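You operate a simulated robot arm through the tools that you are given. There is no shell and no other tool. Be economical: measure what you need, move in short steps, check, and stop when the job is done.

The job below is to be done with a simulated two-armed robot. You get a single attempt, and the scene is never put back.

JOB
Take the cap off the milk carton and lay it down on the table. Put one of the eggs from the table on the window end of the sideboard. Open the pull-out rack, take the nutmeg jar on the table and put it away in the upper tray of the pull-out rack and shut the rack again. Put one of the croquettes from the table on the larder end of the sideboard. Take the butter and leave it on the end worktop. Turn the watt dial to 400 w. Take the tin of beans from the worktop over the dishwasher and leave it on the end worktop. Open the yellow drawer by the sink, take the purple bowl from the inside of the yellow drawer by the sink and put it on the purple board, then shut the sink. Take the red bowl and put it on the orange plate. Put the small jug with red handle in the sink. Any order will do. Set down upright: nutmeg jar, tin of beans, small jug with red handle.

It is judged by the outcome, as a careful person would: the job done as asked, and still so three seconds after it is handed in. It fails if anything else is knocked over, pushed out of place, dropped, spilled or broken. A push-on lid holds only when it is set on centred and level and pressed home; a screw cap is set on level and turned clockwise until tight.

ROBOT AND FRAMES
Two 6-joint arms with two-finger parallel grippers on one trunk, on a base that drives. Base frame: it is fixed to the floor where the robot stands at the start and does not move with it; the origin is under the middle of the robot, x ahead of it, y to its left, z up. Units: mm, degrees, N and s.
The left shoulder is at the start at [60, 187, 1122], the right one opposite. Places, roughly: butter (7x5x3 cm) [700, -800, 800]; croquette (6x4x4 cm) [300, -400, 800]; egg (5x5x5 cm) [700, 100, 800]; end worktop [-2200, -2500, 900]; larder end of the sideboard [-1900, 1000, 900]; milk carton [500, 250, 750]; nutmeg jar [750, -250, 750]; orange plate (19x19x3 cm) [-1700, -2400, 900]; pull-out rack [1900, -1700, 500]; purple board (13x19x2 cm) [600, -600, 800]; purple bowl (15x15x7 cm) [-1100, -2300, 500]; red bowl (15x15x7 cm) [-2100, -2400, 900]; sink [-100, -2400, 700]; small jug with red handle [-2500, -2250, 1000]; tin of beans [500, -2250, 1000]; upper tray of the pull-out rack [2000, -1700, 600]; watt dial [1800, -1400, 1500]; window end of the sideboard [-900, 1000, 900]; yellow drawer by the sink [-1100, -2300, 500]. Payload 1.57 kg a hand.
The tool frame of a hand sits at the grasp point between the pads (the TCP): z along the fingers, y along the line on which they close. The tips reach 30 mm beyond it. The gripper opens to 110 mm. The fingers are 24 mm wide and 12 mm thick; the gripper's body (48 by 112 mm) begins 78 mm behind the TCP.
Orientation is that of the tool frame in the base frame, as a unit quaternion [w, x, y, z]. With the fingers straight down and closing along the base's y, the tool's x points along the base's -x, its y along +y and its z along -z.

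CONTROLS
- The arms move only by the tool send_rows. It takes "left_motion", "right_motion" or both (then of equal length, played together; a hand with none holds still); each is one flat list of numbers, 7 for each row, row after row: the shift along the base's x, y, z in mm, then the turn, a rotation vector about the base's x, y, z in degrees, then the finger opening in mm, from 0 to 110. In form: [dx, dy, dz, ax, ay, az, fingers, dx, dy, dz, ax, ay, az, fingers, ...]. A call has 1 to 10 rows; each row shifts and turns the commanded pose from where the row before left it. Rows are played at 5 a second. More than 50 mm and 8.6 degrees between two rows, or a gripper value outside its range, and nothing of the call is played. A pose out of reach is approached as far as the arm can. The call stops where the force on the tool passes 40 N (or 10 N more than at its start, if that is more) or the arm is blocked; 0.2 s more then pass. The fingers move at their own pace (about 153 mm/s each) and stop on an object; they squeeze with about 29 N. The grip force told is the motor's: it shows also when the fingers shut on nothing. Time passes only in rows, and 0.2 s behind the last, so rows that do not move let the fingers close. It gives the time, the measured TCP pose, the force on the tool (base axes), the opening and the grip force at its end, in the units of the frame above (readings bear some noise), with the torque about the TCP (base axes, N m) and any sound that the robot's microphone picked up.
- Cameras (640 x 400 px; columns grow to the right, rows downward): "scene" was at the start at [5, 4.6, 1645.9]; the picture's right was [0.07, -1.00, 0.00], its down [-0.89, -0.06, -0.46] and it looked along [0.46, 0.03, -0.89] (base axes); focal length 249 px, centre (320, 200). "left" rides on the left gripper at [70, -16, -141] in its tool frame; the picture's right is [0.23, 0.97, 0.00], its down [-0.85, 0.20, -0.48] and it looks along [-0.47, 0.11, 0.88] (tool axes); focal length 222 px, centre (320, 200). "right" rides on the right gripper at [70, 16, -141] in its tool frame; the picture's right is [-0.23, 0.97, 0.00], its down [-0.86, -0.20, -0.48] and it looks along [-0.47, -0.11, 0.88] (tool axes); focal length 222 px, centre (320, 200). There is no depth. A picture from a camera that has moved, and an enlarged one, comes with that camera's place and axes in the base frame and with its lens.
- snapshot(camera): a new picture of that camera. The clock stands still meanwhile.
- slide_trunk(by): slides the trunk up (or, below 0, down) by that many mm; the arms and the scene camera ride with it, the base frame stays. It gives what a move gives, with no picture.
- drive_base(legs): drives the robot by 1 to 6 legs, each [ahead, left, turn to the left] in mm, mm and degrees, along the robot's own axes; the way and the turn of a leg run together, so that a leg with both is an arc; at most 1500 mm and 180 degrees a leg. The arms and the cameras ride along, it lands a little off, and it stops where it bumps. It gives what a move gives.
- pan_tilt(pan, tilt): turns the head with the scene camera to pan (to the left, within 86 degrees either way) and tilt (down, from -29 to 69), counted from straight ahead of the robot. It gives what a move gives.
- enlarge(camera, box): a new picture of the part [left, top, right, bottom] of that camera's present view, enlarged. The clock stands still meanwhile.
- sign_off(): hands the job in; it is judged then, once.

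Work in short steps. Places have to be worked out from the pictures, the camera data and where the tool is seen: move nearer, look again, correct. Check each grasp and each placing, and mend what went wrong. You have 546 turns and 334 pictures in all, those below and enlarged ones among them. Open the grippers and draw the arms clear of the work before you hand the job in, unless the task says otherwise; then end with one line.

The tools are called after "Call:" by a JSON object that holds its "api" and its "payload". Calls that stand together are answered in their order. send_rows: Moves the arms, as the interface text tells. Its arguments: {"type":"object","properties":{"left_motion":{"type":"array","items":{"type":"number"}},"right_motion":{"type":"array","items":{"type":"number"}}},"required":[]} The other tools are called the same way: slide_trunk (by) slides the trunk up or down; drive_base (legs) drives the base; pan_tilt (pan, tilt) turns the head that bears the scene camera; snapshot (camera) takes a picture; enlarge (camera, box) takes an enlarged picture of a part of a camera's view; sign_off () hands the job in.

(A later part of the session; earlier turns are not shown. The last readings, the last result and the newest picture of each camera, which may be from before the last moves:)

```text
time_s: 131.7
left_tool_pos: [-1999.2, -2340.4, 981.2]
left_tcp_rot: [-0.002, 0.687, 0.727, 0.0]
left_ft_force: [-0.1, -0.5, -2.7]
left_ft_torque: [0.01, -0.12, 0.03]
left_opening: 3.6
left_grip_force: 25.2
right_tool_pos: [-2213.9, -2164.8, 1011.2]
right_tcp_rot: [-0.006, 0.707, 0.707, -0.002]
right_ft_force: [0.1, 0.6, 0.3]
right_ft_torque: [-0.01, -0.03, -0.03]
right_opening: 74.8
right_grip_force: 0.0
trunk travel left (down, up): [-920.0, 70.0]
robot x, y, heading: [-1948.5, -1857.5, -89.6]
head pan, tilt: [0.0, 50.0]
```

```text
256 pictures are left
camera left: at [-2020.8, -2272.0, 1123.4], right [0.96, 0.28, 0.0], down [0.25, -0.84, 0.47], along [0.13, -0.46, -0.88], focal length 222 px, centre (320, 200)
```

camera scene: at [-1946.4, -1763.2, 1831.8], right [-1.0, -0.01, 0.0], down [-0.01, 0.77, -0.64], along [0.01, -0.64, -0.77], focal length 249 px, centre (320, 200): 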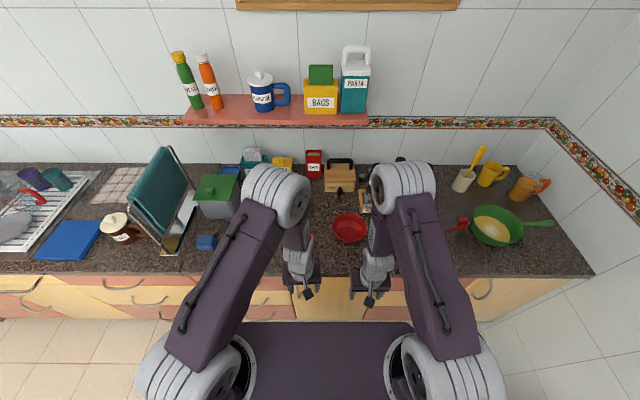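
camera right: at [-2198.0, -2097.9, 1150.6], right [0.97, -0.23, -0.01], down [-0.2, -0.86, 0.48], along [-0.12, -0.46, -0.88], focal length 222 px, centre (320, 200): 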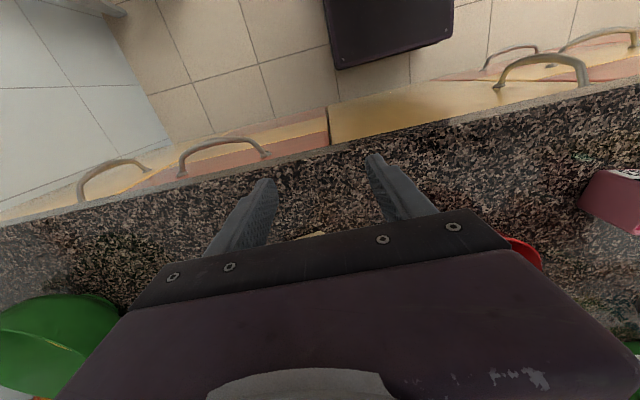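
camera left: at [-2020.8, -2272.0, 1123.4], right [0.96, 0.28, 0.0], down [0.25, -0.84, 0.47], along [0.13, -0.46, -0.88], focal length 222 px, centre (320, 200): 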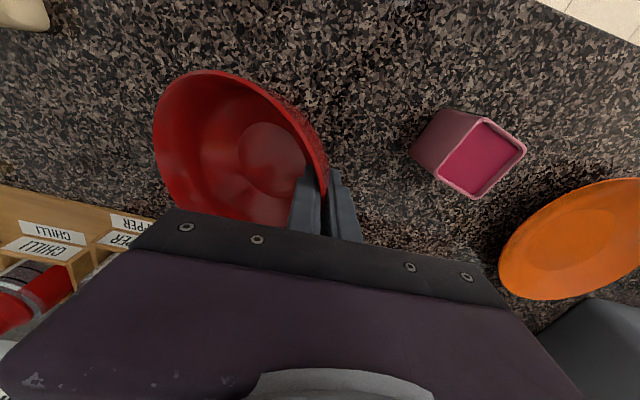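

Bowl is held. Lift 70 mm more, then drive left 435 mm so the bowl is over the plate.

Call:
{"api": "send_rows", "payload": {"left_motion": [0, 0, 35, 0, 0, 0, 0, 0, -7, 35, 0, 0, 0, 0], "right_motion": [0, 0, 20, 0, 0, 0, 75, 0, 0, 20, 0, 0, 0, 75]}}

Call:
{"api": "drive_base", "payload": {"legs": [[0, 430, 0]]}}

Call:
{"api": "snapshot", "payload": {"camera": "left"}}

Call:
{"api": "snapshot", "payload": {"camera": "right"}}

```text
time_s: 132.3
left_tool_pos: [-2005.1, -2348.2, 1052.7]
left_tcp_rot: [0.0, 0.686, 0.727, -0.001]
left_ft_force: [0.3, -0.2, -2.0]
left_ft_torque: [0.0, -0.09, 0.04]
left_opening: 3.8
left_grip_force: 24.4
right_tool_pos: [-2213.4, -2163.9, 1051.9]
right_tcp_rot: [-0.005, 0.707, 0.707, -0.003]
right_ft_force: [-0.4, 0.1, -0.4]
right_ft_torque: [0.01, 0.01, -0.01]
right_opening: 75.2
right_grip_force: 0.1
trunk travel left (down, up): [-920.0, 70.0]
robot x, y, heading: [-1948.5, -1858.2, -89.5]
head pan, tilt: [0.0, 50.0]
```

```text
time_s: 135.0
left_tool_pos: [-1575.8, -2344.5, 1050.7]
left_tcp_rot: [-0.002, 0.687, 0.727, -0.001]
left_ft_force: [0.2, 0.0, -2.0]
left_ft_torque: [0.0, -0.12, 0.01]
left_opening: 3.7
left_grip_force: 24.7
right_tool_pos: [-1785.6, -2160.9, 1050.7]
right_tcp_rot: [-0.006, 0.708, 0.706, -0.001]
right_ft_force: [0.1, 0.4, -0.2]
right_ft_torque: [0.01, 0.01, 0.0]
right_opening: 74.9
right_grip_force: 0.1
trunk travel left (down, up): [-920.0, 70.0]
robot x, y, heading: [-1520.2, -1859.6, -89.5]
head pan, tilt: [0.0, 50.0]
```

```text
255 pictures are left
camera left: at [-1596.1, -2276.5, 1193.7], right [0.96, 0.28, 0.0], down [0.25, -0.84, 0.48], along [0.13, -0.46, -0.88], focal length 222 px, centre (320, 200)
```

left: 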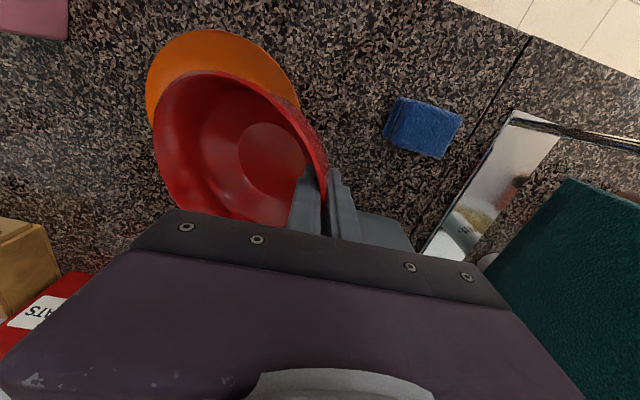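

```text
254 pictures are left
camera right: at [-1766.3, -2093.6, 1191.7], right [0.97, -0.23, -0.01], down [-0.2, -0.86, 0.48], along [-0.12, -0.46, -0.88], focal length 222 px, centre (320, 200)
```

right: 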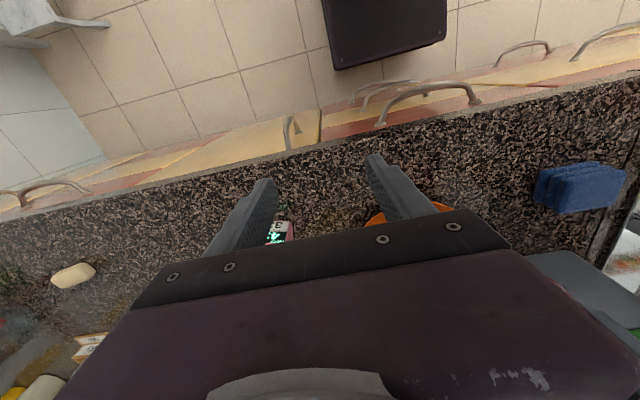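

Plate centre works out near [−1690,−2345]. Shift the left hand −40 in x and re-check concentricity.

Call:
{"api": "send_rows", "payload": {"left_motion": [-20, 0, 0, 0, 0, 0, 0, -20, 0, 0, 0, 0, 0, 0]}}

Call:
{"api": "snapshot", "payload": {"camera": "left"}}

Call:
{"api": "pan_tilt", "payload": {"pan": 0, "tilt": 60}}

Call:
{"api": "snapshot", "payload": {"camera": "scene"}}

```text
time_s: 135.6
left_tool_pos: [-1615.8, -2344.9, 1050.8]
left_tcp_rot: [0.0, 0.686, 0.728, -0.001]
left_ft_force: [0.5, 0.8, -2.6]
left_ft_torque: [0.05, -0.12, -0.02]
left_opening: 3.7
left_grip_force: 24.9
right_tool_pos: [-1784.5, -2163.6, 1051.1]
right_tcp_rot: [-0.006, 0.707, 0.707, -0.002]
right_ft_force: [-0.4, 0.0, -0.5]
right_ft_torque: [-0.03, -0.04, -0.02]
right_opening: 75.1
right_grip_force: 0.1
trunk travel left (down, up): [-920.0, 70.0]
robot x, y, heading: [-1518.1, -1856.6, -89.4]
head pan, tilt: [0.0, 50.0]
```

```text
253 pictures are left
camera left: at [-1635.4, -2275.4, 1193.2], right [0.96, 0.28, 0.0], down [0.25, -0.84, 0.48], along [0.13, -0.46, -0.88], focal length 222 px, centre (320, 200)
```

left: 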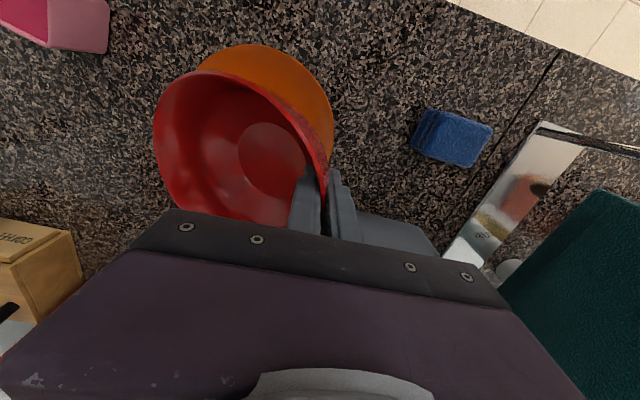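

```text
time_s: 136.3
left_tool_pos: [-1613.5, -2344.2, 1050.8]
left_tcp_rot: [-0.002, 0.687, 0.727, -0.001]
left_ft_force: [-0.3, -0.2, -1.8]
left_ft_torque: [0.05, -0.1, 0.04]
left_opening: 3.7
left_grip_force: 25.0
right_tool_pos: [-1782.9, -2161.8, 1052.1]
right_tcp_rot: [-0.005, 0.708, 0.706, -0.002]
right_ft_force: [-0.5, -0.2, 0.3]
right_ft_torque: [0.03, 0.0, -0.01]
right_opening: 75.1
right_grip_force: 0.1
trunk travel left (down, up): [-920.0, 70.0]
robot x, y, heading: [-1515.6, -1860.2, -89.6]
head pan, tilt: [0.0, 60.0]
```

```text
252 pictures are left
camera scene: at [-1515.4, -1863.7, 1819.2], right [-1.0, -0.01, 0.0], down [-0.01, 0.87, -0.5], along [0.0, -0.5, -0.87], focal length 249 px, centre (320, 200)
```

scene: 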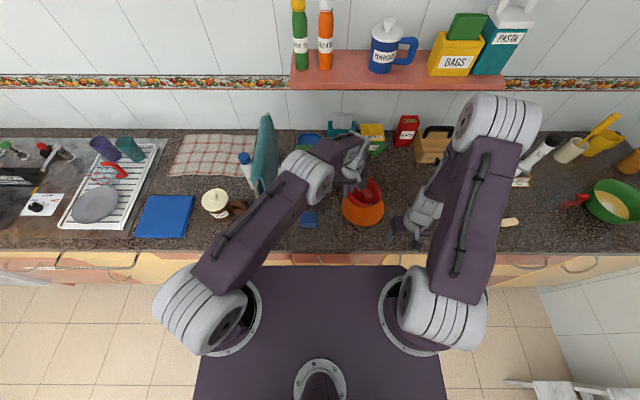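

Scene camera puts the plate at [−1696,−2354]; the bowl is at about [−1688,−2345]. Trim and lower toward the plate.

Call:
{"api": "send_rows", "payload": {"left_motion": [-4, -8, -30, 0, 0, 0, 0, -3, 0, -30, 0, 0, 0, 0, 0, 0, -20, 0, 0, 0, 0]}}

Call:
{"api": "snapshot", "payload": {"camera": "left"}}

Call:
{"api": "enlarge", "payload": {"camera": "scene", "box": [280, 140, 440, 260]}}

```text
time_s: 137.1
left_tool_pos: [-1613.7, -2342.0, 980.9]
left_tcp_rot: [0.001, 0.686, 0.728, -0.007]
left_ft_force: [1.1, -4.0, 25.0]
left_ft_torque: [-0.77, 1.94, 0.26]
left_opening: 5.6
left_grip_force: 25.4
left hand out of reach, approached as far as the arm can: row 2, 3
right_tool_pos: [-1782.3, -2160.0, 1053.1]
right_tcp_rot: [-0.006, 0.708, 0.706, -0.005]
right_ft_force: [0.4, -0.7, 0.2]
right_ft_torque: [-0.03, 0.01, -0.05]
right_opening: 75.0
right_grip_force: 0.0
trunk travel left (down, up): [-920.0, 70.0]
robot x, y, heading: [-1515.6, -1857.3, -89.3]
head pan, tilt: [0.0, 60.0]
```

```text
251 pictures are left
camera left: at [-1633.3, -2271.6, 1121.3], right [0.96, 0.28, -0.01], down [0.26, -0.84, 0.48], along [0.13, -0.47, -0.88], focal length 222 px, centre (320, 200)
```

left: 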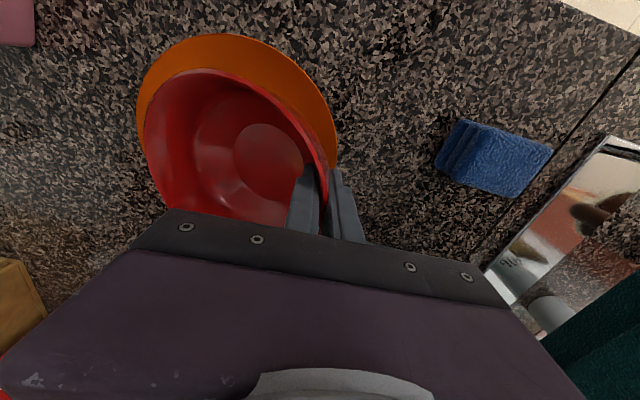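

```text
3.33 times, centred on (360, 200) of scene
camera zoom: at [-1512.9, -1858.4, 1819.7], right [-1.0, -0.01, 0.0], down [-0.01, 0.86, -0.5], along [0.0, -0.5, -0.86], focal length 831 px, centre (187, 200)
```

zoom: 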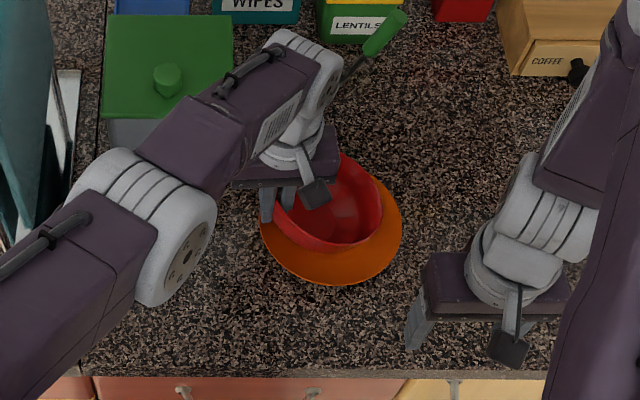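

The bowl has touched down on the plate (tilted slightly by the pinch). I'll open slowly so it settles level rather than dropping.

Call:
{"api": "send_rows", "payload": {"left_motion": [0, 0, 0, 0, 0, 0, 7, 0, 0, 0, 0, 0, 0, 9, 0, 0, 0, 0, 0, 0, 12, 0, 0, 0, 0, 0, 0, 15, 0, 0, 0, 0, 0, 0, 18, 0, 0, 0, 0, 0, 0, 22, 0, 0, 0, 0, 0, 0, 26, 0, 0, 0, 0, 0, 0, 32]}}

Call:
{"api": "snapshot", "payload": {"camera": "left"}}

```text
time_s: 138.9
left_tool_pos: [-1613.7, -2340.7, 974.6]
left_tcp_rot: [-0.001, 0.686, 0.727, -0.001]
left_ft_force: [-0.2, -1.1, -0.2]
left_ft_torque: [-0.01, 0.0, 0.01]
left_opening: 32.3
left_grip_force: 0.0
right_tool_pos: [-1782.7, -2161.5, 1050.4]
right_tcp_rot: [-0.006, 0.708, 0.706, -0.002]
right_ft_force: [-0.4, -0.5, -0.2]
right_ft_torque: [0.01, 0.03, 0.03]
right_opening: 75.1
right_grip_force: 0.0
trunk travel left (down, up): [-920.0, 70.0]
robot x, y, heading: [-1518.9, -1860.0, -89.6]
head pan, tilt: [0.0, 60.0]
```

```text
249 pictures are left
camera left: at [-1633.7, -2272.7, 1117.4], right [0.96, 0.28, 0.0], down [0.25, -0.84, 0.48], along [0.13, -0.46, -0.88], focal length 222 px, centre (320, 200)
```

left: 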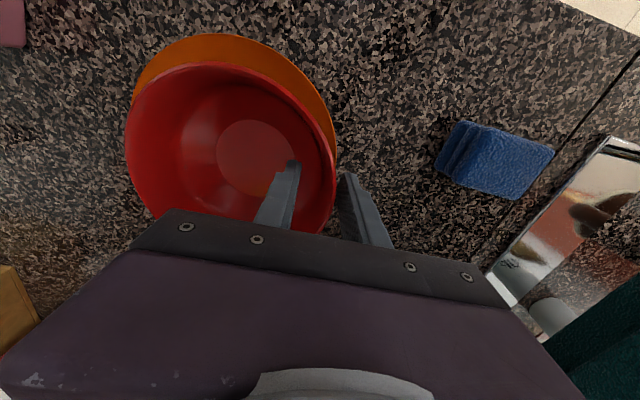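

The bowl sits level on the plate. Raise straight up via the trunk, then check.

Call:
{"api": "slide_trunk", "payload": {"by": 65}}

Call:
{"api": "enlarge", "payload": {"camera": "scene", "box": [280, 140, 440, 260]}}

```text
time_s: 139.9
left_tool_pos: [-1614.8, -2341.8, 1040.5]
left_tcp_rot: [-0.002, 0.686, 0.727, 0.0]
left_ft_force: [0.2, 0.1, 0.5]
left_ft_torque: [0.01, -0.01, -0.02]
left_opening: 32.1
left_grip_force: 0.0
right_tool_pos: [-1783.3, -2162.6, 1116.1]
right_tcp_rot: [-0.006, 0.708, 0.706, -0.002]
right_ft_force: [0.0, 0.0, -0.5]
right_ft_torque: [-0.01, 0.0, 0.03]
right_opening: 74.8
right_grip_force: 0.0
trunk travel left (down, up): [-985.0, 5.0]
robot x, y, heading: [-1517.6, -1854.9, -89.5]
head pan, tilt: [0.0, 60.0]
```

```text
3.33 times, centred on (360, 200) of scene
camera zoom: at [-1515.2, -1863.5, 1884.1], right [-1.0, -0.01, 0.0], down [-0.01, 0.87, -0.5], along [0.0, -0.5, -0.87], focal length 831 px, centre (187, 200)
```

zoom: 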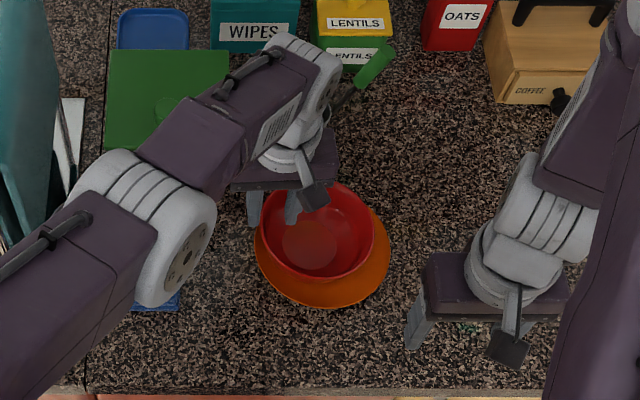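

Good placement. Retract the left hand toward the robot, then drive right to the jug, stopping short of the stool near x≈−2600.

Call:
{"api": "send_rows", "payload": {"left_motion": [15, 35, 10, 0, 0, 0, 60, 15, 35, 10, 0, 0, 0, 60, 15, 35, 10, 0, 0, 0, 60, 15, 35, 10, 0, 0, 0, 60, 10, 25, 0, 0, 0, 0, 60]}}

Call:
{"api": "drive_base", "payload": {"legs": [[0, -700, 0]]}}

Call:
{"api": "snapshot", "payload": {"camera": "right"}}

Call:
{"api": "snapshot", "payload": {"camera": "scene"}}

```text
time_s: 141.1
left_tool_pos: [-1626.9, -2323.8, 1030.3]
left_tcp_rot: [-0.003, 0.687, 0.726, -0.001]
left_ft_force: [0.5, -0.5, 0.4]
left_ft_torque: [-0.02, -0.02, -0.03]
left_opening: 59.8
left_grip_force: 0.1
left hand out of reach, approached as far as the arm can: row 1, 2, 3, 4, 5
right_tool_pos: [-1783.0, -2161.3, 1117.2]
right_tcp_rot: [-0.006, 0.708, 0.707, -0.002]
right_ft_force: [0.4, 0.2, 1.4]
right_ft_torque: [0.01, -0.01, -0.03]
right_opening: 75.0
right_grip_force: 0.2
trunk travel left (down, up): [-985.0, 5.0]
robot x, y, heading: [-1518.2, -1856.4, -89.4]
head pan, tilt: [0.0, 60.0]
```

```text
time_s: 145.1
left_tool_pos: [-2337.5, -2336.9, 1029.2]
left_tcp_rot: [-0.002, 0.681, 0.732, -0.001]
left_ft_force: [-0.3, -0.5, 0.4]
left_ft_torque: [0.02, -0.01, 0.03]
left_opening: 60.0
left_grip_force: 0.0
right_tool_pos: [-2497.1, -2176.7, 1115.7]
right_tcp_rot: [-0.007, 0.703, 0.711, -0.003]
right_ft_force: [0.6, -0.6, 1.0]
right_ft_torque: [-0.01, 0.02, -0.01]
right_opening: 75.0
right_grip_force: 0.0
trunk travel left (down, up): [-985.0, 5.0]
robot x, y, heading: [-2235.9, -1864.9, -88.8]
head pan, tilt: [0.0, 60.0]
```

```text
247 pictures are left
camera right: at [-2479.8, -2107.6, 1257.5], right [0.98, -0.22, -0.01], down [-0.18, -0.86, 0.48], along [-0.11, -0.46, -0.88], focal length 222 px, centre (320, 200)
```

right: 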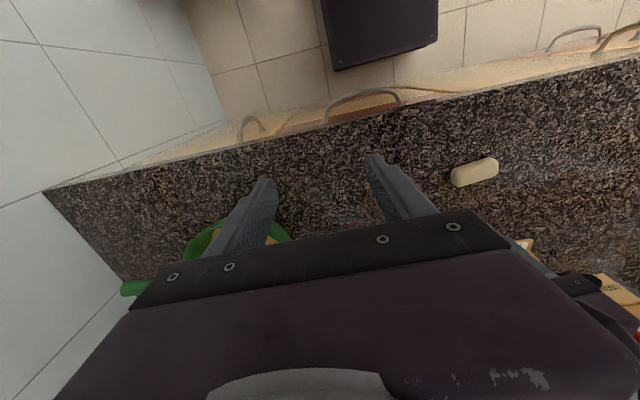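

```text
246 pictures are left
camera scene: at [-2232.6, -1874.1, 1884.1], right [-1.0, -0.02, 0.0], down [-0.02, 0.87, -0.5], along [0.01, -0.5, -0.87], focal length 249 px, centre (320, 200)
```

scene: 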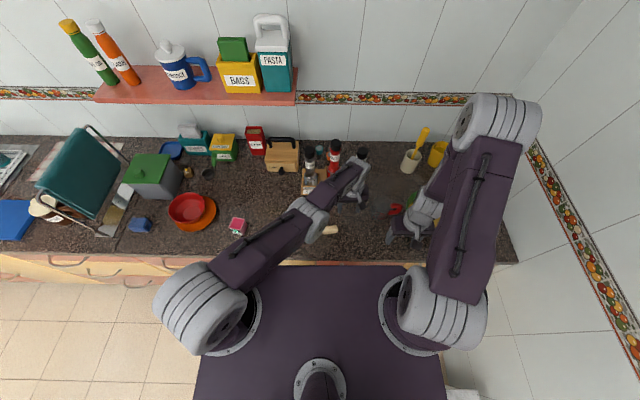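

The left arm has stalled at a straight elbow again. I'll back away from the counter to free air to recover it before touching anything here.

Call:
{"api": "drive_base", "payload": {"legs": [[-350, 0, 0]]}}

Call:
{"api": "send_rows", "payload": {"left_motion": [0, -10, -35, 0, 0, 0, 60, 0, -5, -35, 0, 0, 0, 60, 0, 0, -35, 0, 0, 0, 60]}}

```text
time_s: 147.3
left_tool_pos: [-2347.0, -1987.4, 1027.5]
left_tcp_rot: [-0.002, 0.683, 0.731, 0.001]
left_ft_force: [0.4, -0.3, -0.2]
left_ft_torque: [0.03, 0.03, 0.0]
left_opening: 59.8
left_grip_force: 0.1
right_tool_pos: [-2506.9, -1827.9, 1115.8]
right_tcp_rot: [-0.006, 0.703, 0.711, -0.002]
right_ft_force: [-0.9, -0.4, -0.4]
right_ft_torque: [0.01, 0.0, 0.03]
right_opening: 75.0
right_grip_force: 0.1
trunk travel left (down, up): [-985.0, 5.0]
robot x, y, heading: [-2242.4, -1517.6, -89.0]
head pan, tilt: [0.0, 60.0]
```

```text
time_s: 148.1
left_tool_pos: [-2325.9, -1967.7, 967.1]
left_tcp_rot: [-0.002, 0.682, 0.731, 0.001]
left_ft_force: [0.0, 0.5, -0.4]
left_ft_torque: [-0.01, 0.03, -0.01]
left_opening: 60.1
left_grip_force: 0.1
left hand out of reach, approached as far as the arm can: row 1, 2, 3
right_tool_pos: [-2507.3, -1824.4, 1116.2]
right_tcp_rot: [-0.005, 0.703, 0.711, -0.003]
right_ft_force: [1.0, 0.0, 0.7]
right_ft_torque: [0.04, -0.01, -0.01]
right_opening: 75.0
right_grip_force: 0.1
trunk travel left (down, up): [-985.0, 5.0]
robot x, y, heading: [-2243.7, -1516.5, -89.0]
head pan, tilt: [0.0, 60.0]
```

Still riding the reach sphere. Try moving up with no outward motion, which lies inside the sphere.

Call:
{"api": "send_rows", "payload": {"left_motion": [0, 0, 30, 0, 0, 0, 60, 0, 5, 30, 0, 0, 0, 60, 0, 10, 30, 0, 0, 0, 60, 0, 10, 30, 0, 0, 0, 60]}}

```text
time_s: 149.1
left_tool_pos: [-2359.3, -1989.9, 1066.1]
left_tcp_rot: [-0.002, 0.682, 0.731, 0.002]
left_ft_force: [-0.1, 0.1, -0.4]
left_ft_torque: [0.01, -0.01, -0.01]
left_opening: 59.9
left_grip_force: 0.0
left hand out of reach, approached as far as the arm can: row 1, 2, 3, 4
right_tool_pos: [-2507.3, -1825.8, 1115.9]
right_tcp_rot: [-0.007, 0.704, 0.711, -0.002]
right_ft_force: [0.4, -0.3, -0.3]
right_ft_torque: [0.01, -0.03, 0.01]
right_opening: 74.8
right_grip_force: 0.2
trunk travel left (down, up): [-985.0, 5.0]
robot x, y, heading: [-2246.5, -1518.5, -88.8]
head pan, tilt: [0.0, 60.0]
```

Going up keeps it straight. Repeat the recipe that worked before: raise the hand high, then come down steeply with an inward bias.

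Call:
{"api": "send_rows", "payload": {"left_motion": [0, 5, 45, 0, 0, 0, 60, 0, 5, 45, 0, 0, 0, 60, 0, 5, 45, 0, 0, 0, 60, 0, 5, 45, 0, 0, 0, 60, 0, 10, 45, 0, 0, 0, 60, 0, 10, 45, 0, 0, 0, 60, 0, 10, 45, 0, 0, 0, 60, 0, 10, 45, 0, 0, 0, 60]}}

Call:
{"api": "send_rows", "payload": {"left_motion": [0, 0, -40, 0, 0, 0, 60, 0, 0, -40, 0, 0, 0, 60, 0, 0, -40, 0, 0, 0, 60]}}

```text
time_s: 150.9
left_tool_pos: [-2375.6, -1951.1, 1418.6]
left_tcp_rot: [-0.003, 0.682, 0.731, -0.001]
left_ft_force: [-0.1, -0.2, -0.2]
left_ft_torque: [-0.04, -0.01, -0.02]
left_opening: 59.9
left_grip_force: 0.0
left hand out of reach, approached as far as the arm can: row 1, 2, 3, 5, 8
right_tool_pos: [-2505.9, -1823.3, 1117.1]
right_tcp_rot: [-0.005, 0.704, 0.71, -0.003]
right_ft_force: [0.1, -0.4, -0.2]
right_ft_torque: [0.01, 0.03, 0.0]
right_opening: 75.0
right_grip_force: 0.0
trunk travel left (down, up): [-985.0, 5.0]
robot x, y, heading: [-2248.4, -1515.7, -89.3]
head pan, tilt: [0.0, 60.0]
```

```text
time_s: 151.7
left_tool_pos: [-2378.2, -1953.5, 1298.3]
left_tcp_rot: [-0.001, 0.682, 0.731, 0.0]
left_ft_force: [-0.2, 0.8, 0.2]
left_ft_torque: [0.04, -0.01, 0.02]
left_opening: 60.0
left_grip_force: 0.1
right_tool_pos: [-2506.5, -1825.2, 1115.6]
right_tcp_rot: [-0.006, 0.704, 0.71, -0.002]
right_ft_force: [-0.9, 0.3, -0.5]
right_ft_torque: [0.01, 0.0, -0.01]
right_opening: 75.2
right_grip_force: 0.1
trunk travel left (down, up): [-985.0, 5.0]
robot x, y, heading: [-2244.3, -1517.1, -89.0]
head pan, tilt: [0.0, 60.0]
```

Recovered. Bring the left hand to a neutral tucked pose.

Call:
{"api": "send_rows", "payload": {"left_motion": [30, 18, -25, 0, 0, 0, 60, 30, 18, -25, 0, 0, 0, 60, 30, 18, -25, 0, 0, 0, 60, 30, 18, -25, 0, 0, 0, 60, 30, 18, -25, 0, 0, 0, 60, 30, 18, -25, 0, 0, 0, 60, 30, 18, -25, 0, 0, 0, 60]}}

Call:
{"api": "snapshot", "payload": {"camera": "scene"}}

```text
time_s: 153.3
left_tool_pos: [-2166.3, -1824.3, 1121.5]
left_tcp_rot: [-0.001, 0.682, 0.731, 0.0]
left_ft_force: [1.0, -0.1, 0.1]
left_ft_torque: [0.01, 0.04, -0.02]
left_opening: 60.0
left_grip_force: 0.1
right_tool_pos: [-2505.5, -1825.4, 1114.9]
right_tcp_rot: [-0.006, 0.703, 0.711, -0.002]
right_ft_force: [-0.3, 0.7, 0.5]
right_ft_torque: [0.02, 0.0, 0.0]
right_opening: 74.9
right_grip_force: 0.1
trunk travel left (down, up): [-985.0, 5.0]
robot x, y, heading: [-2243.4, -1515.7, -89.3]
head pan, tilt: [0.0, 60.0]
```

```text
245 pictures are left
camera scene: at [-2240.7, -1524.2, 1884.2], right [-1.0, -0.02, 0.0], down [-0.02, 0.87, -0.5], along [0.01, -0.5, -0.87], focal length 249 px, centre (320, 200)
```

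scene: 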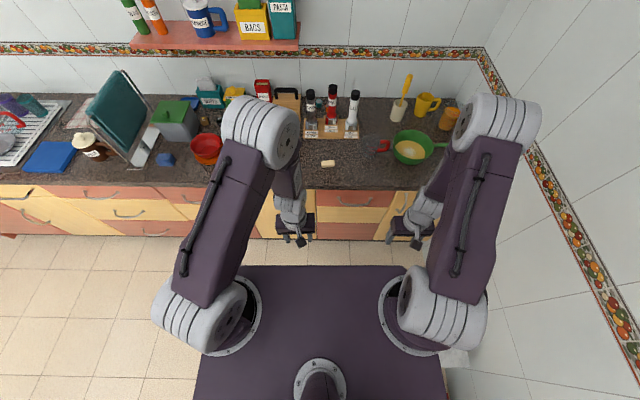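

Good posture now. Zoom on the jug and the end worktop.

Call:
{"api": "enlarge", "payload": {"camera": "scene", "box": [300, 80, 460, 190]}}

```text
3.64 times, centred on (380, 135) of scene
camera zoom: at [-2240.7, -1524.2, 1884.2], right [-1.0, -0.02, 0.0], down [-0.02, 0.87, -0.5], along [0.01, -0.5, -0.87], focal length 906 px, centre (102, 436)
```

zoom: 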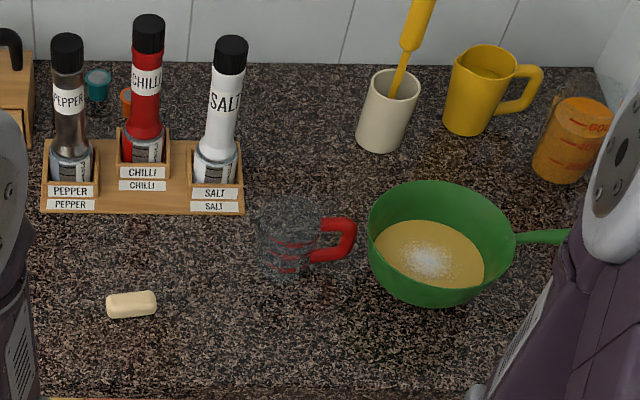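

The glass jug is at ≈[−2481,−2400], ~85 mm across, handle toward −x. I'll rotate the right hand −90° (so it closes along y) in free air first.

Call:
{"api": "send_rows", "payload": {"right_motion": [0, 0, 0, 0, 0, -8.2, 110, 0, 0, 0, 0, 0, -8.2, 110, 0, 0, 0, 0, 0, -8.2, 110, 0, 0, 0, 0, 0, -8.2, 110, 0, 0, 0, 0, 0, -8.2, 110, 0, 0, 0, 0, 0, -8.2, 110, 0, 0, 0, 0, 0, -8.2, 110, 0, 0, 0, 0, 0, -8.2, 110, 0, 0, 0, 0, 0, -8.2, 110, 0, 0, 0, 0, 0, -8.2, 110]}}

Call:
{"api": "send_rows", "payload": {"right_motion": [0, 0, 0, 0, 0, -8.2, 110]}}

```text
time_s: 155.5
left_tool_pos: [-2169.1, -1825.0, 1121.6]
left_tcp_rot: [-0.001, 0.682, 0.731, 0.0]
left_ft_force: [0.2, -0.3, -0.4]
left_ft_torque: [0.02, 0.02, -0.02]
left_opening: 60.2
left_grip_force: 0.0
right_tool_pos: [-2506.6, -1826.8, 1117.3]
right_tcp_rot: [-0.007, 0.997, 0.073, 0.003]
right_ft_force: [-0.1, 0.1, 0.3]
right_ft_torque: [-0.01, -0.01, 0.01]
right_opening: 109.9
right_grip_force: 0.1
trunk travel left (down, up): [-985.0, 5.0]
robot x, y, heading: [-2245.0, -1514.8, -88.7]
head pan, tilt: [0.0, 60.0]
```

```text
time_s: 155.9
left_tool_pos: [-2168.1, -1824.7, 1121.2]
left_tcp_rot: [-0.001, 0.682, 0.731, 0.0]
left_ft_force: [0.4, -0.5, 0.3]
left_ft_torque: [-0.01, -0.01, -0.04]
left_opening: 59.9
left_grip_force: 0.1
right_tool_pos: [-2506.9, -1824.9, 1115.1]
right_tcp_rot: [-0.006, 1.0, 0.002, 0.003]
right_ft_force: [-0.4, -0.6, -0.1]
right_ft_torque: [-0.04, -0.01, 0.04]
right_opening: 109.9
right_grip_force: 0.1
trunk travel left (down, up): [-985.0, 5.0]
robot x, y, heading: [-2241.9, -1517.4, -88.7]
head pan, tilt: [0.0, 60.0]
```

Drive forward 340 mm; the hands stay high. I'll lower the trunk afterwards.

Call:
{"api": "drive_base", "payload": {"legs": [[340, 0, -0.8]]}}

Call:
{"api": "snapshot", "payload": {"camera": "right"}}

```text
time_s: 158.2
left_tool_pos: [-2165.1, -2164.6, 1121.9]
left_tcp_rot: [0.0, 0.684, 0.729, -0.001]
left_ft_force: [0.1, 0.3, -0.4]
left_ft_torque: [-0.01, 0.0, 0.0]
left_opening: 59.9
left_grip_force: 0.0
right_tool_pos: [-2503.0, -2163.0, 1117.4]
right_tcp_rot: [-0.005, 1.0, -0.002, 0.003]
right_ft_force: [0.0, -0.1, -0.4]
right_ft_torque: [-0.03, 0.01, -0.02]
right_opening: 110.2
right_grip_force: 0.1
trunk travel left (down, up): [-985.0, 5.0]
robot x, y, heading: [-2238.6, -1858.2, -89.2]
head pan, tilt: [0.0, 60.0]
```

```text
243 pictures are left
camera right: at [-2434.0, -2181.2, 1258.1], right [-0.23, -0.97, -0.01], down [-0.86, 0.2, 0.48], along [-0.46, 0.12, -0.88], focal length 222 px, centre (320, 200)
```

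right: 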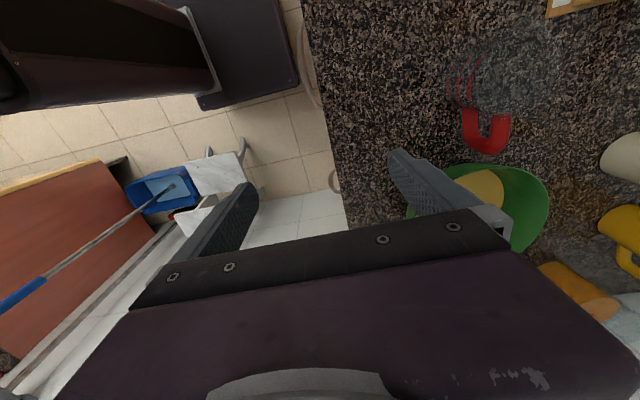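

Jug around [−2473,−2388]. Advance the right hand over it, staying high.

Call:
{"api": "send_rows", "payload": {"right_motion": [6, -45, -8, 0, 0, 0, 110, 6, -45, -8, 0, 0, 0, 110, 6, -45, -8, 0, 0, 0, 110, 6, -45, -8, 0, 0, 0, 110, 4, -40, -8, 0, 0, 0, 110]}}

Call:
{"api": "snapshot", "payload": {"camera": "right"}}

```text
time_s: 159.3
left_tool_pos: [-2164.3, -2167.5, 1120.4]
left_tcp_rot: [-0.002, 0.684, 0.729, 0.0]
left_ft_force: [0.6, 0.2, -0.4]
left_ft_torque: [0.03, -0.03, 0.0]
left_opening: 60.1
left_grip_force: 0.1
right_tool_pos: [-2475.4, -2386.6, 1077.3]
right_tcp_rot: [-0.008, 1.0, 0.0, 0.003]
right_ft_force: [0.6, 0.0, -0.3]
right_ft_torque: [0.02, 0.01, -0.01]
right_opening: 110.1
right_grip_force: 0.0
trunk travel left (down, up): [-985.0, 5.0]
robot x, y, heading: [-2238.4, -1859.7, -89.2]
head pan, tilt: [0.0, 60.0]
```

```text
242 pictures are left
camera right: at [-2406.6, -2404.8, 1218.0], right [-0.23, -0.97, -0.02], down [-0.86, 0.19, 0.48], along [-0.46, 0.12, -0.88], focal length 222 px, centre (320, 200)
```

right: 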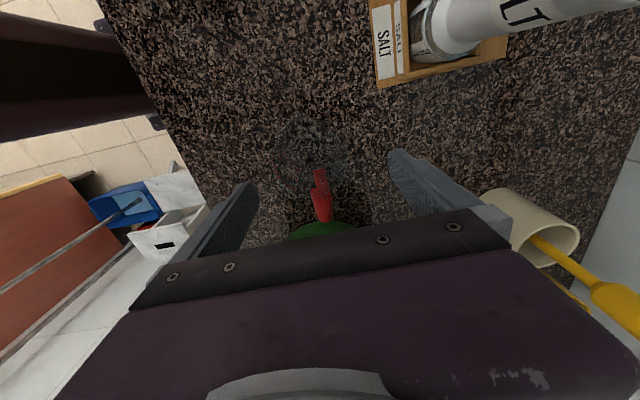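

Call:
{"api": "enlarge", "payload": {"camera": "right", "box": [220, 70, 440, 240]}}

```text
2.35 times, centred on (330, 155) of right
camera zoom: at [-2406.6, -2404.8, 1218.0], right [-0.23, -0.97, -0.02], down [-0.86, 0.19, 0.48], along [-0.46, 0.12, -0.88], focal length 523 px, centre (296, 306)
```

zoom: 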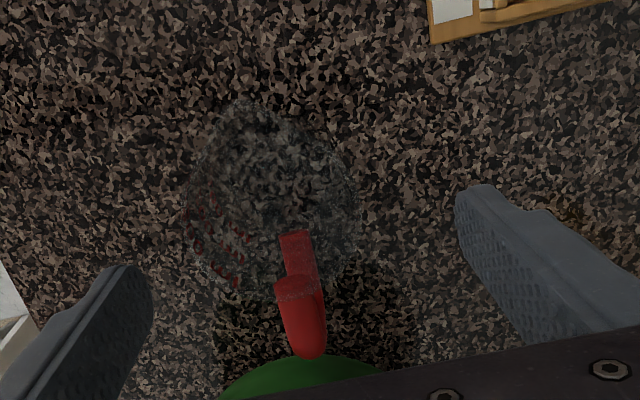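

Jug centre ≈[−2482,−2369]. Shift +16 in y, −6 in x, and descend part way.

Call:
{"api": "send_rows", "payload": {"right_motion": [-6, 16, -20, 0, 0, 0, 110, 0, 0, -30, 0, 0, 0, 110]}}

Call:
{"api": "enlarge", "payload": {"camera": "right", "box": [200, 40, 460, 240]}}

```text
time_s: 159.9
left_tool_pos: [-2164.5, -2167.7, 1119.9]
left_tcp_rot: [-0.001, 0.684, 0.729, 0.0]
left_ft_force: [0.2, 0.3, -1.0]
left_ft_torque: [0.0, -0.02, 0.02]
left_opening: 59.9
left_grip_force: 0.0
right_tool_pos: [-2481.3, -2370.0, 1025.6]
right_tcp_rot: [-0.007, 1.0, 0.0, 0.003]
right_ft_force: [0.5, 0.8, -0.5]
right_ft_torque: [0.01, 0.0, 0.02]
right_opening: 110.0
right_grip_force: 0.0
trunk travel left (down, up): [-985.0, 5.0]
robot x, y, heading: [-2239.0, -1861.4, -89.4]
head pan, tilt: [0.0, 60.0]
```

```text
2.00 times, centred on (330, 140) of right
camera zoom: at [-2412.2, -2388.7, 1165.5], right [-0.23, -0.97, -0.01], down [-0.86, 0.19, 0.48], along [-0.46, 0.12, -0.88], focal length 444 px, centre (300, 320)
```

zoom: 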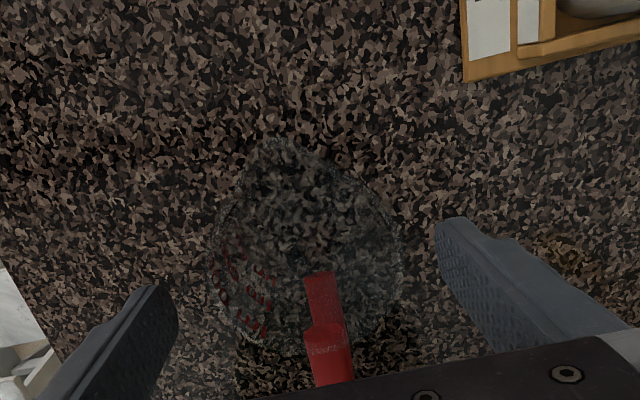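

Well centred. Nudge x −6 and descend to z≈950, watching force.

Call:
{"api": "send_rows", "payload": {"right_motion": [-6, 0, -25, 0, 0, 0, 110, 0, 0, -25, 0, 0, 0, 110, 0, 0, -25, 0, 0, 0, 110]}}

Call:
{"api": "enlarge", "payload": {"camera": "right", "box": [200, 40, 460, 240]}}

```text
time_s: 160.8
left_tool_pos: [-2164.1, -2166.4, 1120.5]
left_tcp_rot: [-0.001, 0.685, 0.729, 0.001]
left_ft_force: [-0.3, 0.3, 0.2]
left_ft_torque: [0.01, 0.04, 0.01]
left_opening: 59.9
left_grip_force: 0.0
right_tool_pos: [-2486.3, -2371.1, 949.4]
right_tcp_rot: [-0.006, 1.0, 0.0, 0.002]
right_ft_force: [0.2, 1.2, 0.8]
right_ft_torque: [-0.04, -0.01, 0.01]
right_opening: 109.9
right_grip_force: 0.1
trunk travel left (down, up): [-985.0, 5.0]
robot x, y, heading: [-2234.8, -1863.9, -89.3]
head pan, tilt: [0.0, 60.0]
```

```text
2.00 times, centred on (330, 140) of right
camera zoom: at [-2417.5, -2388.1, 1090.6], right [-0.23, -0.97, -0.01], down [-0.86, 0.19, 0.48], along [-0.46, 0.12, -0.88], focal length 444 px, centre (300, 320)
```

zoom: 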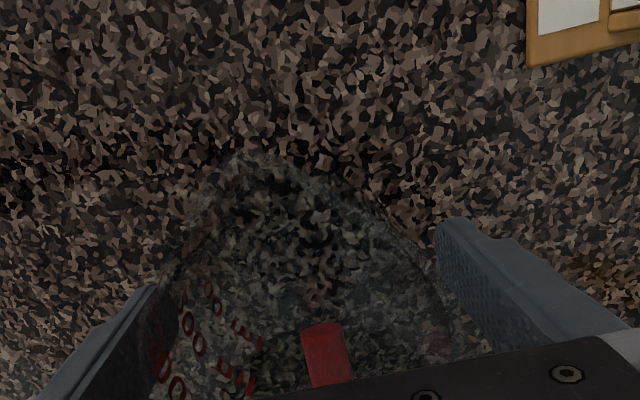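

The jug body is between the fingers. Close.

Call:
{"api": "send_rows", "payload": {"right_motion": [0, 0, 0, 0, 0, 0, 95, 0, 0, 0, 0, 0, 0, 80, 0, 0, 0, 0, 0, 0, 65, 0, 0, 0, 0, 0, 0, 65]}}

Call:
{"api": "enlarge", "payload": {"camera": "right", "box": [200, 40, 460, 240]}}

```text
time_s: 161.8
left_tool_pos: [-2164.0, -2166.8, 1121.6]
left_tcp_rot: [-0.001, 0.685, 0.729, 0.0]
left_ft_force: [-0.1, 0.0, 1.0]
left_ft_torque: [-0.03, 0.01, -0.02]
left_opening: 59.9
left_grip_force: 0.1
right_tool_pos: [-2487.1, -2369.7, 950.5]
right_tcp_rot: [-0.006, 1.0, 0.001, 0.003]
right_ft_force: [-0.9, -2.1, 3.7]
right_ft_torque: [0.07, 0.07, 0.04]
right_opening: 82.4
right_grip_force: 29.4
trunk travel left (down, up): [-985.0, 5.0]
robot x, y, heading: [-2236.1, -1858.0, -89.3]
head pan, tilt: [0.0, 60.0]
```

```text
2.00 times, centred on (330, 140) of right
camera zoom: at [-2417.5, -2388.0, 1091.2], right [-0.23, -0.97, -0.01], down [-0.86, 0.19, 0.48], along [-0.46, 0.12, -0.88], focal length 444 px, centre (300, 320)
```

zoom: 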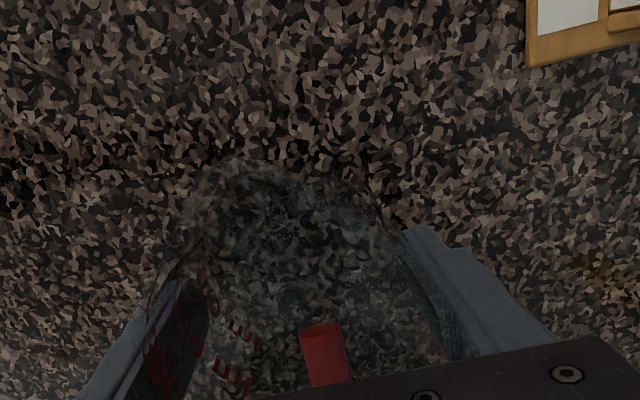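

Gripped at 82 mm. Lift 120 mm.

Call:
{"api": "send_rows", "payload": {"right_motion": [0, 0, 10, 0, 0, 0, 65, 0, 0, 30, 0, 0, 0, 65, 0, 0, 40, 0, 0, 0, 65, 0, 0, 40, 0, 0, 0, 65]}}

Call:
{"api": "snapshot", "payload": {"camera": "right"}}

```text
time_s: 162.8
left_tool_pos: [-2164.4, -2166.0, 1119.7]
left_tcp_rot: [0.0, 0.685, 0.728, 0.001]
left_ft_force: [0.4, 0.4, 0.7]
left_ft_torque: [-0.01, 0.02, -0.01]
left_opening: 59.9
left_grip_force: 0.0
right_tool_pos: [-2487.9, -2369.3, 1071.7]
right_tcp_rot: [-0.006, 1.0, -0.001, 0.002]
right_ft_force: [-0.4, -0.4, -2.6]
right_ft_torque: [0.01, -0.02, 0.0]
right_opening: 82.5
right_grip_force: 29.2
trunk travel left (down, up): [-985.0, 5.0]
robot x, y, heading: [-2240.5, -1858.3, -89.3]
head pan, tilt: [0.0, 60.0]
```

```text
237 pictures are left
camera right: at [-2418.7, -2387.9, 1213.4], right [-0.23, -0.97, -0.01], down [-0.86, 0.19, 0.48], along [-0.46, 0.12, -0.88], focal length 222 px, centre (320, 200)
```

right: 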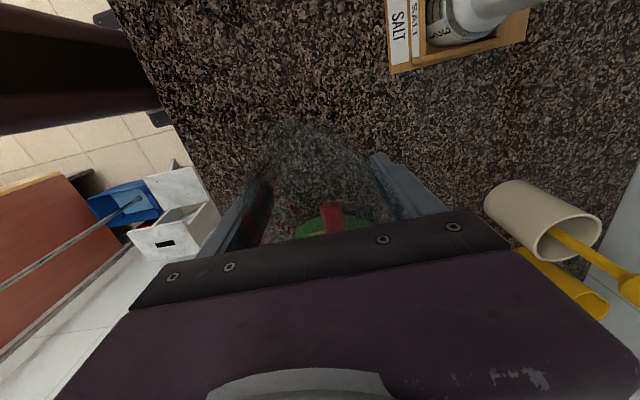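

Jug secure. Retract it toward the robot.

Call:
{"api": "send_rows", "payload": {"right_motion": [-4, 42, 8, 0, 0, 0, 65, -4, 42, 8, 0, 0, 0, 65, -4, 42, 8, 0, 0, 0, 65, -4, 42, 8, 0, 0, 0, 65, -4, 38, 8, 0, 0, 0, 65]}}

Call:
{"api": "drive_base", "payload": {"legs": [[-170, 0, 0]]}}

```text
time_s: 163.9
left_tool_pos: [-2165.2, -2165.9, 1122.0]
left_tcp_rot: [0.0, 0.684, 0.729, 0.0]
left_ft_force: [0.3, 0.2, -0.3]
left_ft_torque: [-0.02, 0.0, 0.03]
left_opening: 59.9
left_grip_force: 0.0
right_tool_pos: [-2508.3, -2160.3, 1112.8]
right_tcp_rot: [-0.005, 1.0, 0.001, 0.003]
right_ft_force: [0.6, 0.6, -2.0]
right_ft_torque: [-0.01, -0.03, 0.02]
right_opening: 82.5
right_grip_force: 28.8
trunk travel left (down, up): [-985.0, 5.0]
robot x, y, heading: [-2238.1, -1858.8, -89.5]
head pan, tilt: [0.0, 60.0]
```

```text
time_s: 165.4
left_tool_pos: [-2167.5, -1999.8, 1120.2]
left_tcp_rot: [-0.002, 0.685, 0.728, 0.002]
left_ft_force: [0.8, -0.6, -0.5]
left_ft_torque: [0.01, -0.01, 0.02]
left_opening: 59.8
left_grip_force: 0.1
right_tool_pos: [-2512.6, -1994.7, 1110.6]
right_tcp_rot: [-0.008, 1.0, 0.0, 0.003]
right_ft_force: [-0.5, -0.4, -2.3]
right_ft_torque: [0.05, -0.04, -0.02]
right_opening: 82.6
right_grip_force: 29.3
trunk travel left (down, up): [-985.0, 5.0]
robot x, y, heading: [-2235.9, -1687.1, -89.2]
head pan, tilt: [0.0, 60.0]
```

Drive left along the counter toward the sink, then look.

Call:
{"api": "drive_base", "payload": {"legs": [[0, 1050, -0.8], [0, 1050, 0]]}}

Call:
{"api": "pan_tilt", "payload": {"pan": 0, "tilt": 50}}

Call:
{"api": "snapshot", "payload": {"camera": "scene"}}

```text
time_s: 176.0
left_tool_pos: [-16.1, -1953.9, 1121.0]
left_tcp_rot: [0.0, 0.675, 0.738, 0.001]
left_ft_force: [0.7, -0.6, -0.1]
left_ft_torque: [0.02, 0.0, 0.02]
left_opening: 59.9
left_grip_force: 0.0
right_tool_pos: [-360.7, -1958.2, 1111.1]
right_tcp_rot: [-0.006, 1.0, 0.014, 0.002]
right_ft_force: [0.1, 0.4, -2.4]
right_ft_torque: [-0.01, -0.03, -0.01]
right_opening: 82.4
right_grip_force: 29.2
trunk travel left (down, up): [-985.0, 5.0]
robot x, y, heading: [-98.3, -1648.3, -87.8]
head pan, tilt: [0.0, 60.0]
```

```text
time_s: 176.7
left_tool_pos: [-16.2, -1953.7, 1121.4]
left_tcp_rot: [-0.001, 0.675, 0.738, 0.001]
left_ft_force: [-0.6, 0.0, 0.8]
left_ft_torque: [0.02, 0.02, -0.03]
left_opening: 60.0
left_grip_force: 0.0
right_tool_pos: [-359.9, -1958.0, 1111.1]
right_tcp_rot: [-0.006, 1.0, 0.013, 0.003]
right_ft_force: [-0.3, 0.0, -3.4]
right_ft_torque: [0.01, -0.03, -0.03]
right_opening: 82.6
right_grip_force: 29.3
trunk travel left (down, up): [-985.0, 5.0]
robot x, y, heading: [-98.3, -1646.7, -87.8]
head pan, tilt: [0.0, 50.0]
```

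```text
236 pictures are left
camera scene: at [-95.5, -1664.9, 1896.7], right [-1.0, -0.04, 0.0], down [-0.03, 0.77, -0.64], along [0.03, -0.64, -0.77], focal length 249 px, centre (320, 200)
```

scene: 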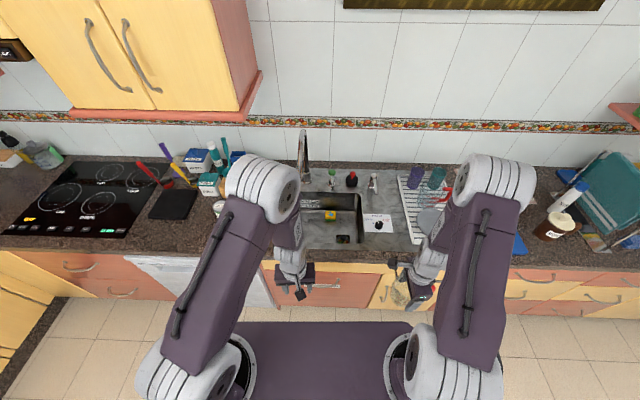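

Call:
{"api": "enlarge", "payload": {"camera": "scene", "box": [270, 150, 450, 270]}}

Call:
{"api": "snapshot", "payload": {"camera": "left"}}

```text
3.33 times, centred on (360, 210) of scene
camera zoom: at [-95.5, -1664.9, 1896.7], right [-1.0, -0.04, 0.0], down [-0.03, 0.77, -0.64], along [0.03, -0.64, -0.77], focal length 831 px, centre (187, 167)
```

zoom: 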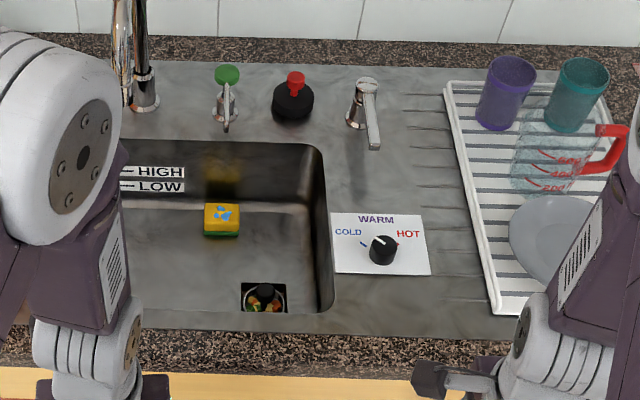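

```text
234 pictures are left
camera left: at [-38.3, -1885.8, 1262.7], right [0.95, 0.31, 0.0], down [0.27, -0.83, 0.48], along [0.15, -0.45, -0.88], focal length 222 px, centre (320, 200)
```

left: 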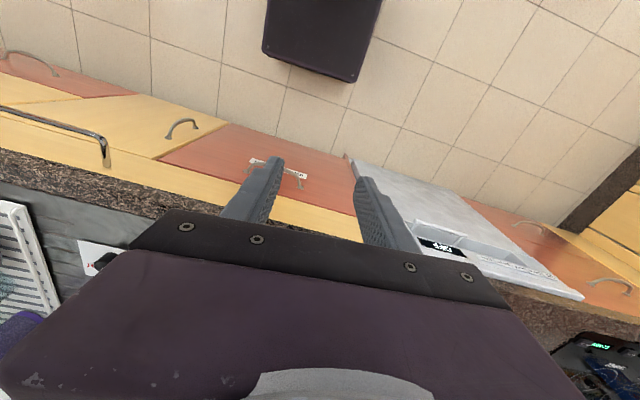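

We hold the small jug; a larger one is on the drainer. Basin spans about y −2244…−2556 with right edge x≈−277. Square up and move closer to see its left part.

Call:
{"api": "drive_base", "payload": {"legs": [[0, 150, -2.2], [190, 0, 0]]}}

Call:
{"api": "snapshot", "payload": {"camera": "left"}}

Call:
{"api": "snapshot", "payload": {"camera": "right"}}

Call:
{"api": "snapshot", "payload": {"camera": "scene"}}

```text
time_s: 179.3
left_tool_pos: [125.8, -2140.5, 1123.0]
left_tcp_rot: [0.0, 0.687, 0.727, 0.0]
left_ft_force: [0.3, 1.0, -0.3]
left_ft_torque: [-0.04, -0.02, -0.02]
left_opening: 60.0
left_grip_force: 0.0
right_tool_pos: [-217.9, -2132.9, 1113.0]
right_tcp_rot: [-0.005, 1.0, -0.004, 0.002]
right_ft_force: [-0.6, 0.0, -2.4]
right_ft_torque: [-0.04, -0.01, -0.07]
right_opening: 82.4
right_grip_force: 29.4
trunk travel left (down, up): [-985.0, 5.0]
robot x, y, heading: [51.5, -1835.3, -89.6]
head pan, tilt: [0.0, 50.0]
```

```text
233 pictures are left
camera left: at [106.0, -2070.4, 1263.7], right [0.96, 0.28, 0.0], down [0.25, -0.84, 0.48], along [0.13, -0.46, -0.88], focal length 222 px, centre (320, 200)
```

left: 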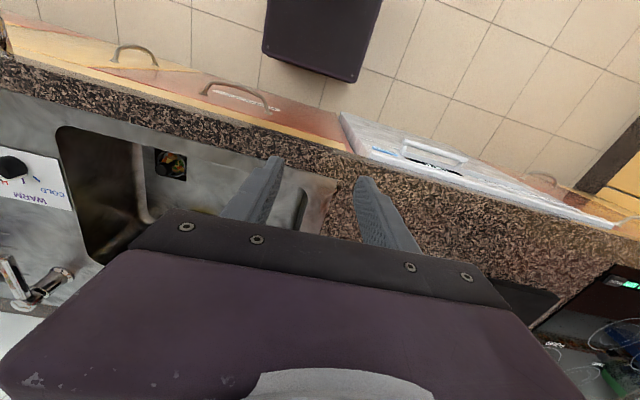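

```text
232 pictures are left
camera right: at [-148.5, -2150.9, 1254.3], right [-0.23, -0.97, -0.01], down [-0.86, 0.2, 0.48], along [-0.46, 0.12, -0.88], focal length 222 px, centre (320, 200)
```

right: 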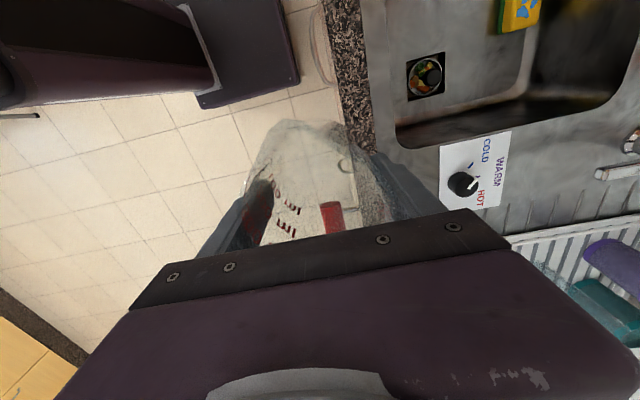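

```text
231 pictures are left
camera scene: at [55.8, -1845.3, 1896.8], right [-1.0, -0.01, 0.0], down [-0.01, 0.76, -0.65], along [0.0, -0.65, -0.76], focal length 249 px, centre (320, 200)
```

scene: 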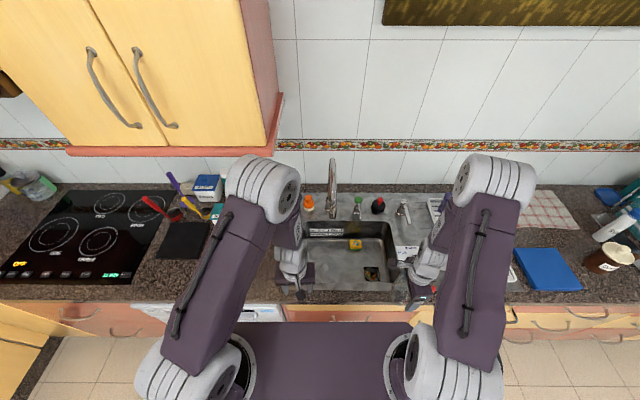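

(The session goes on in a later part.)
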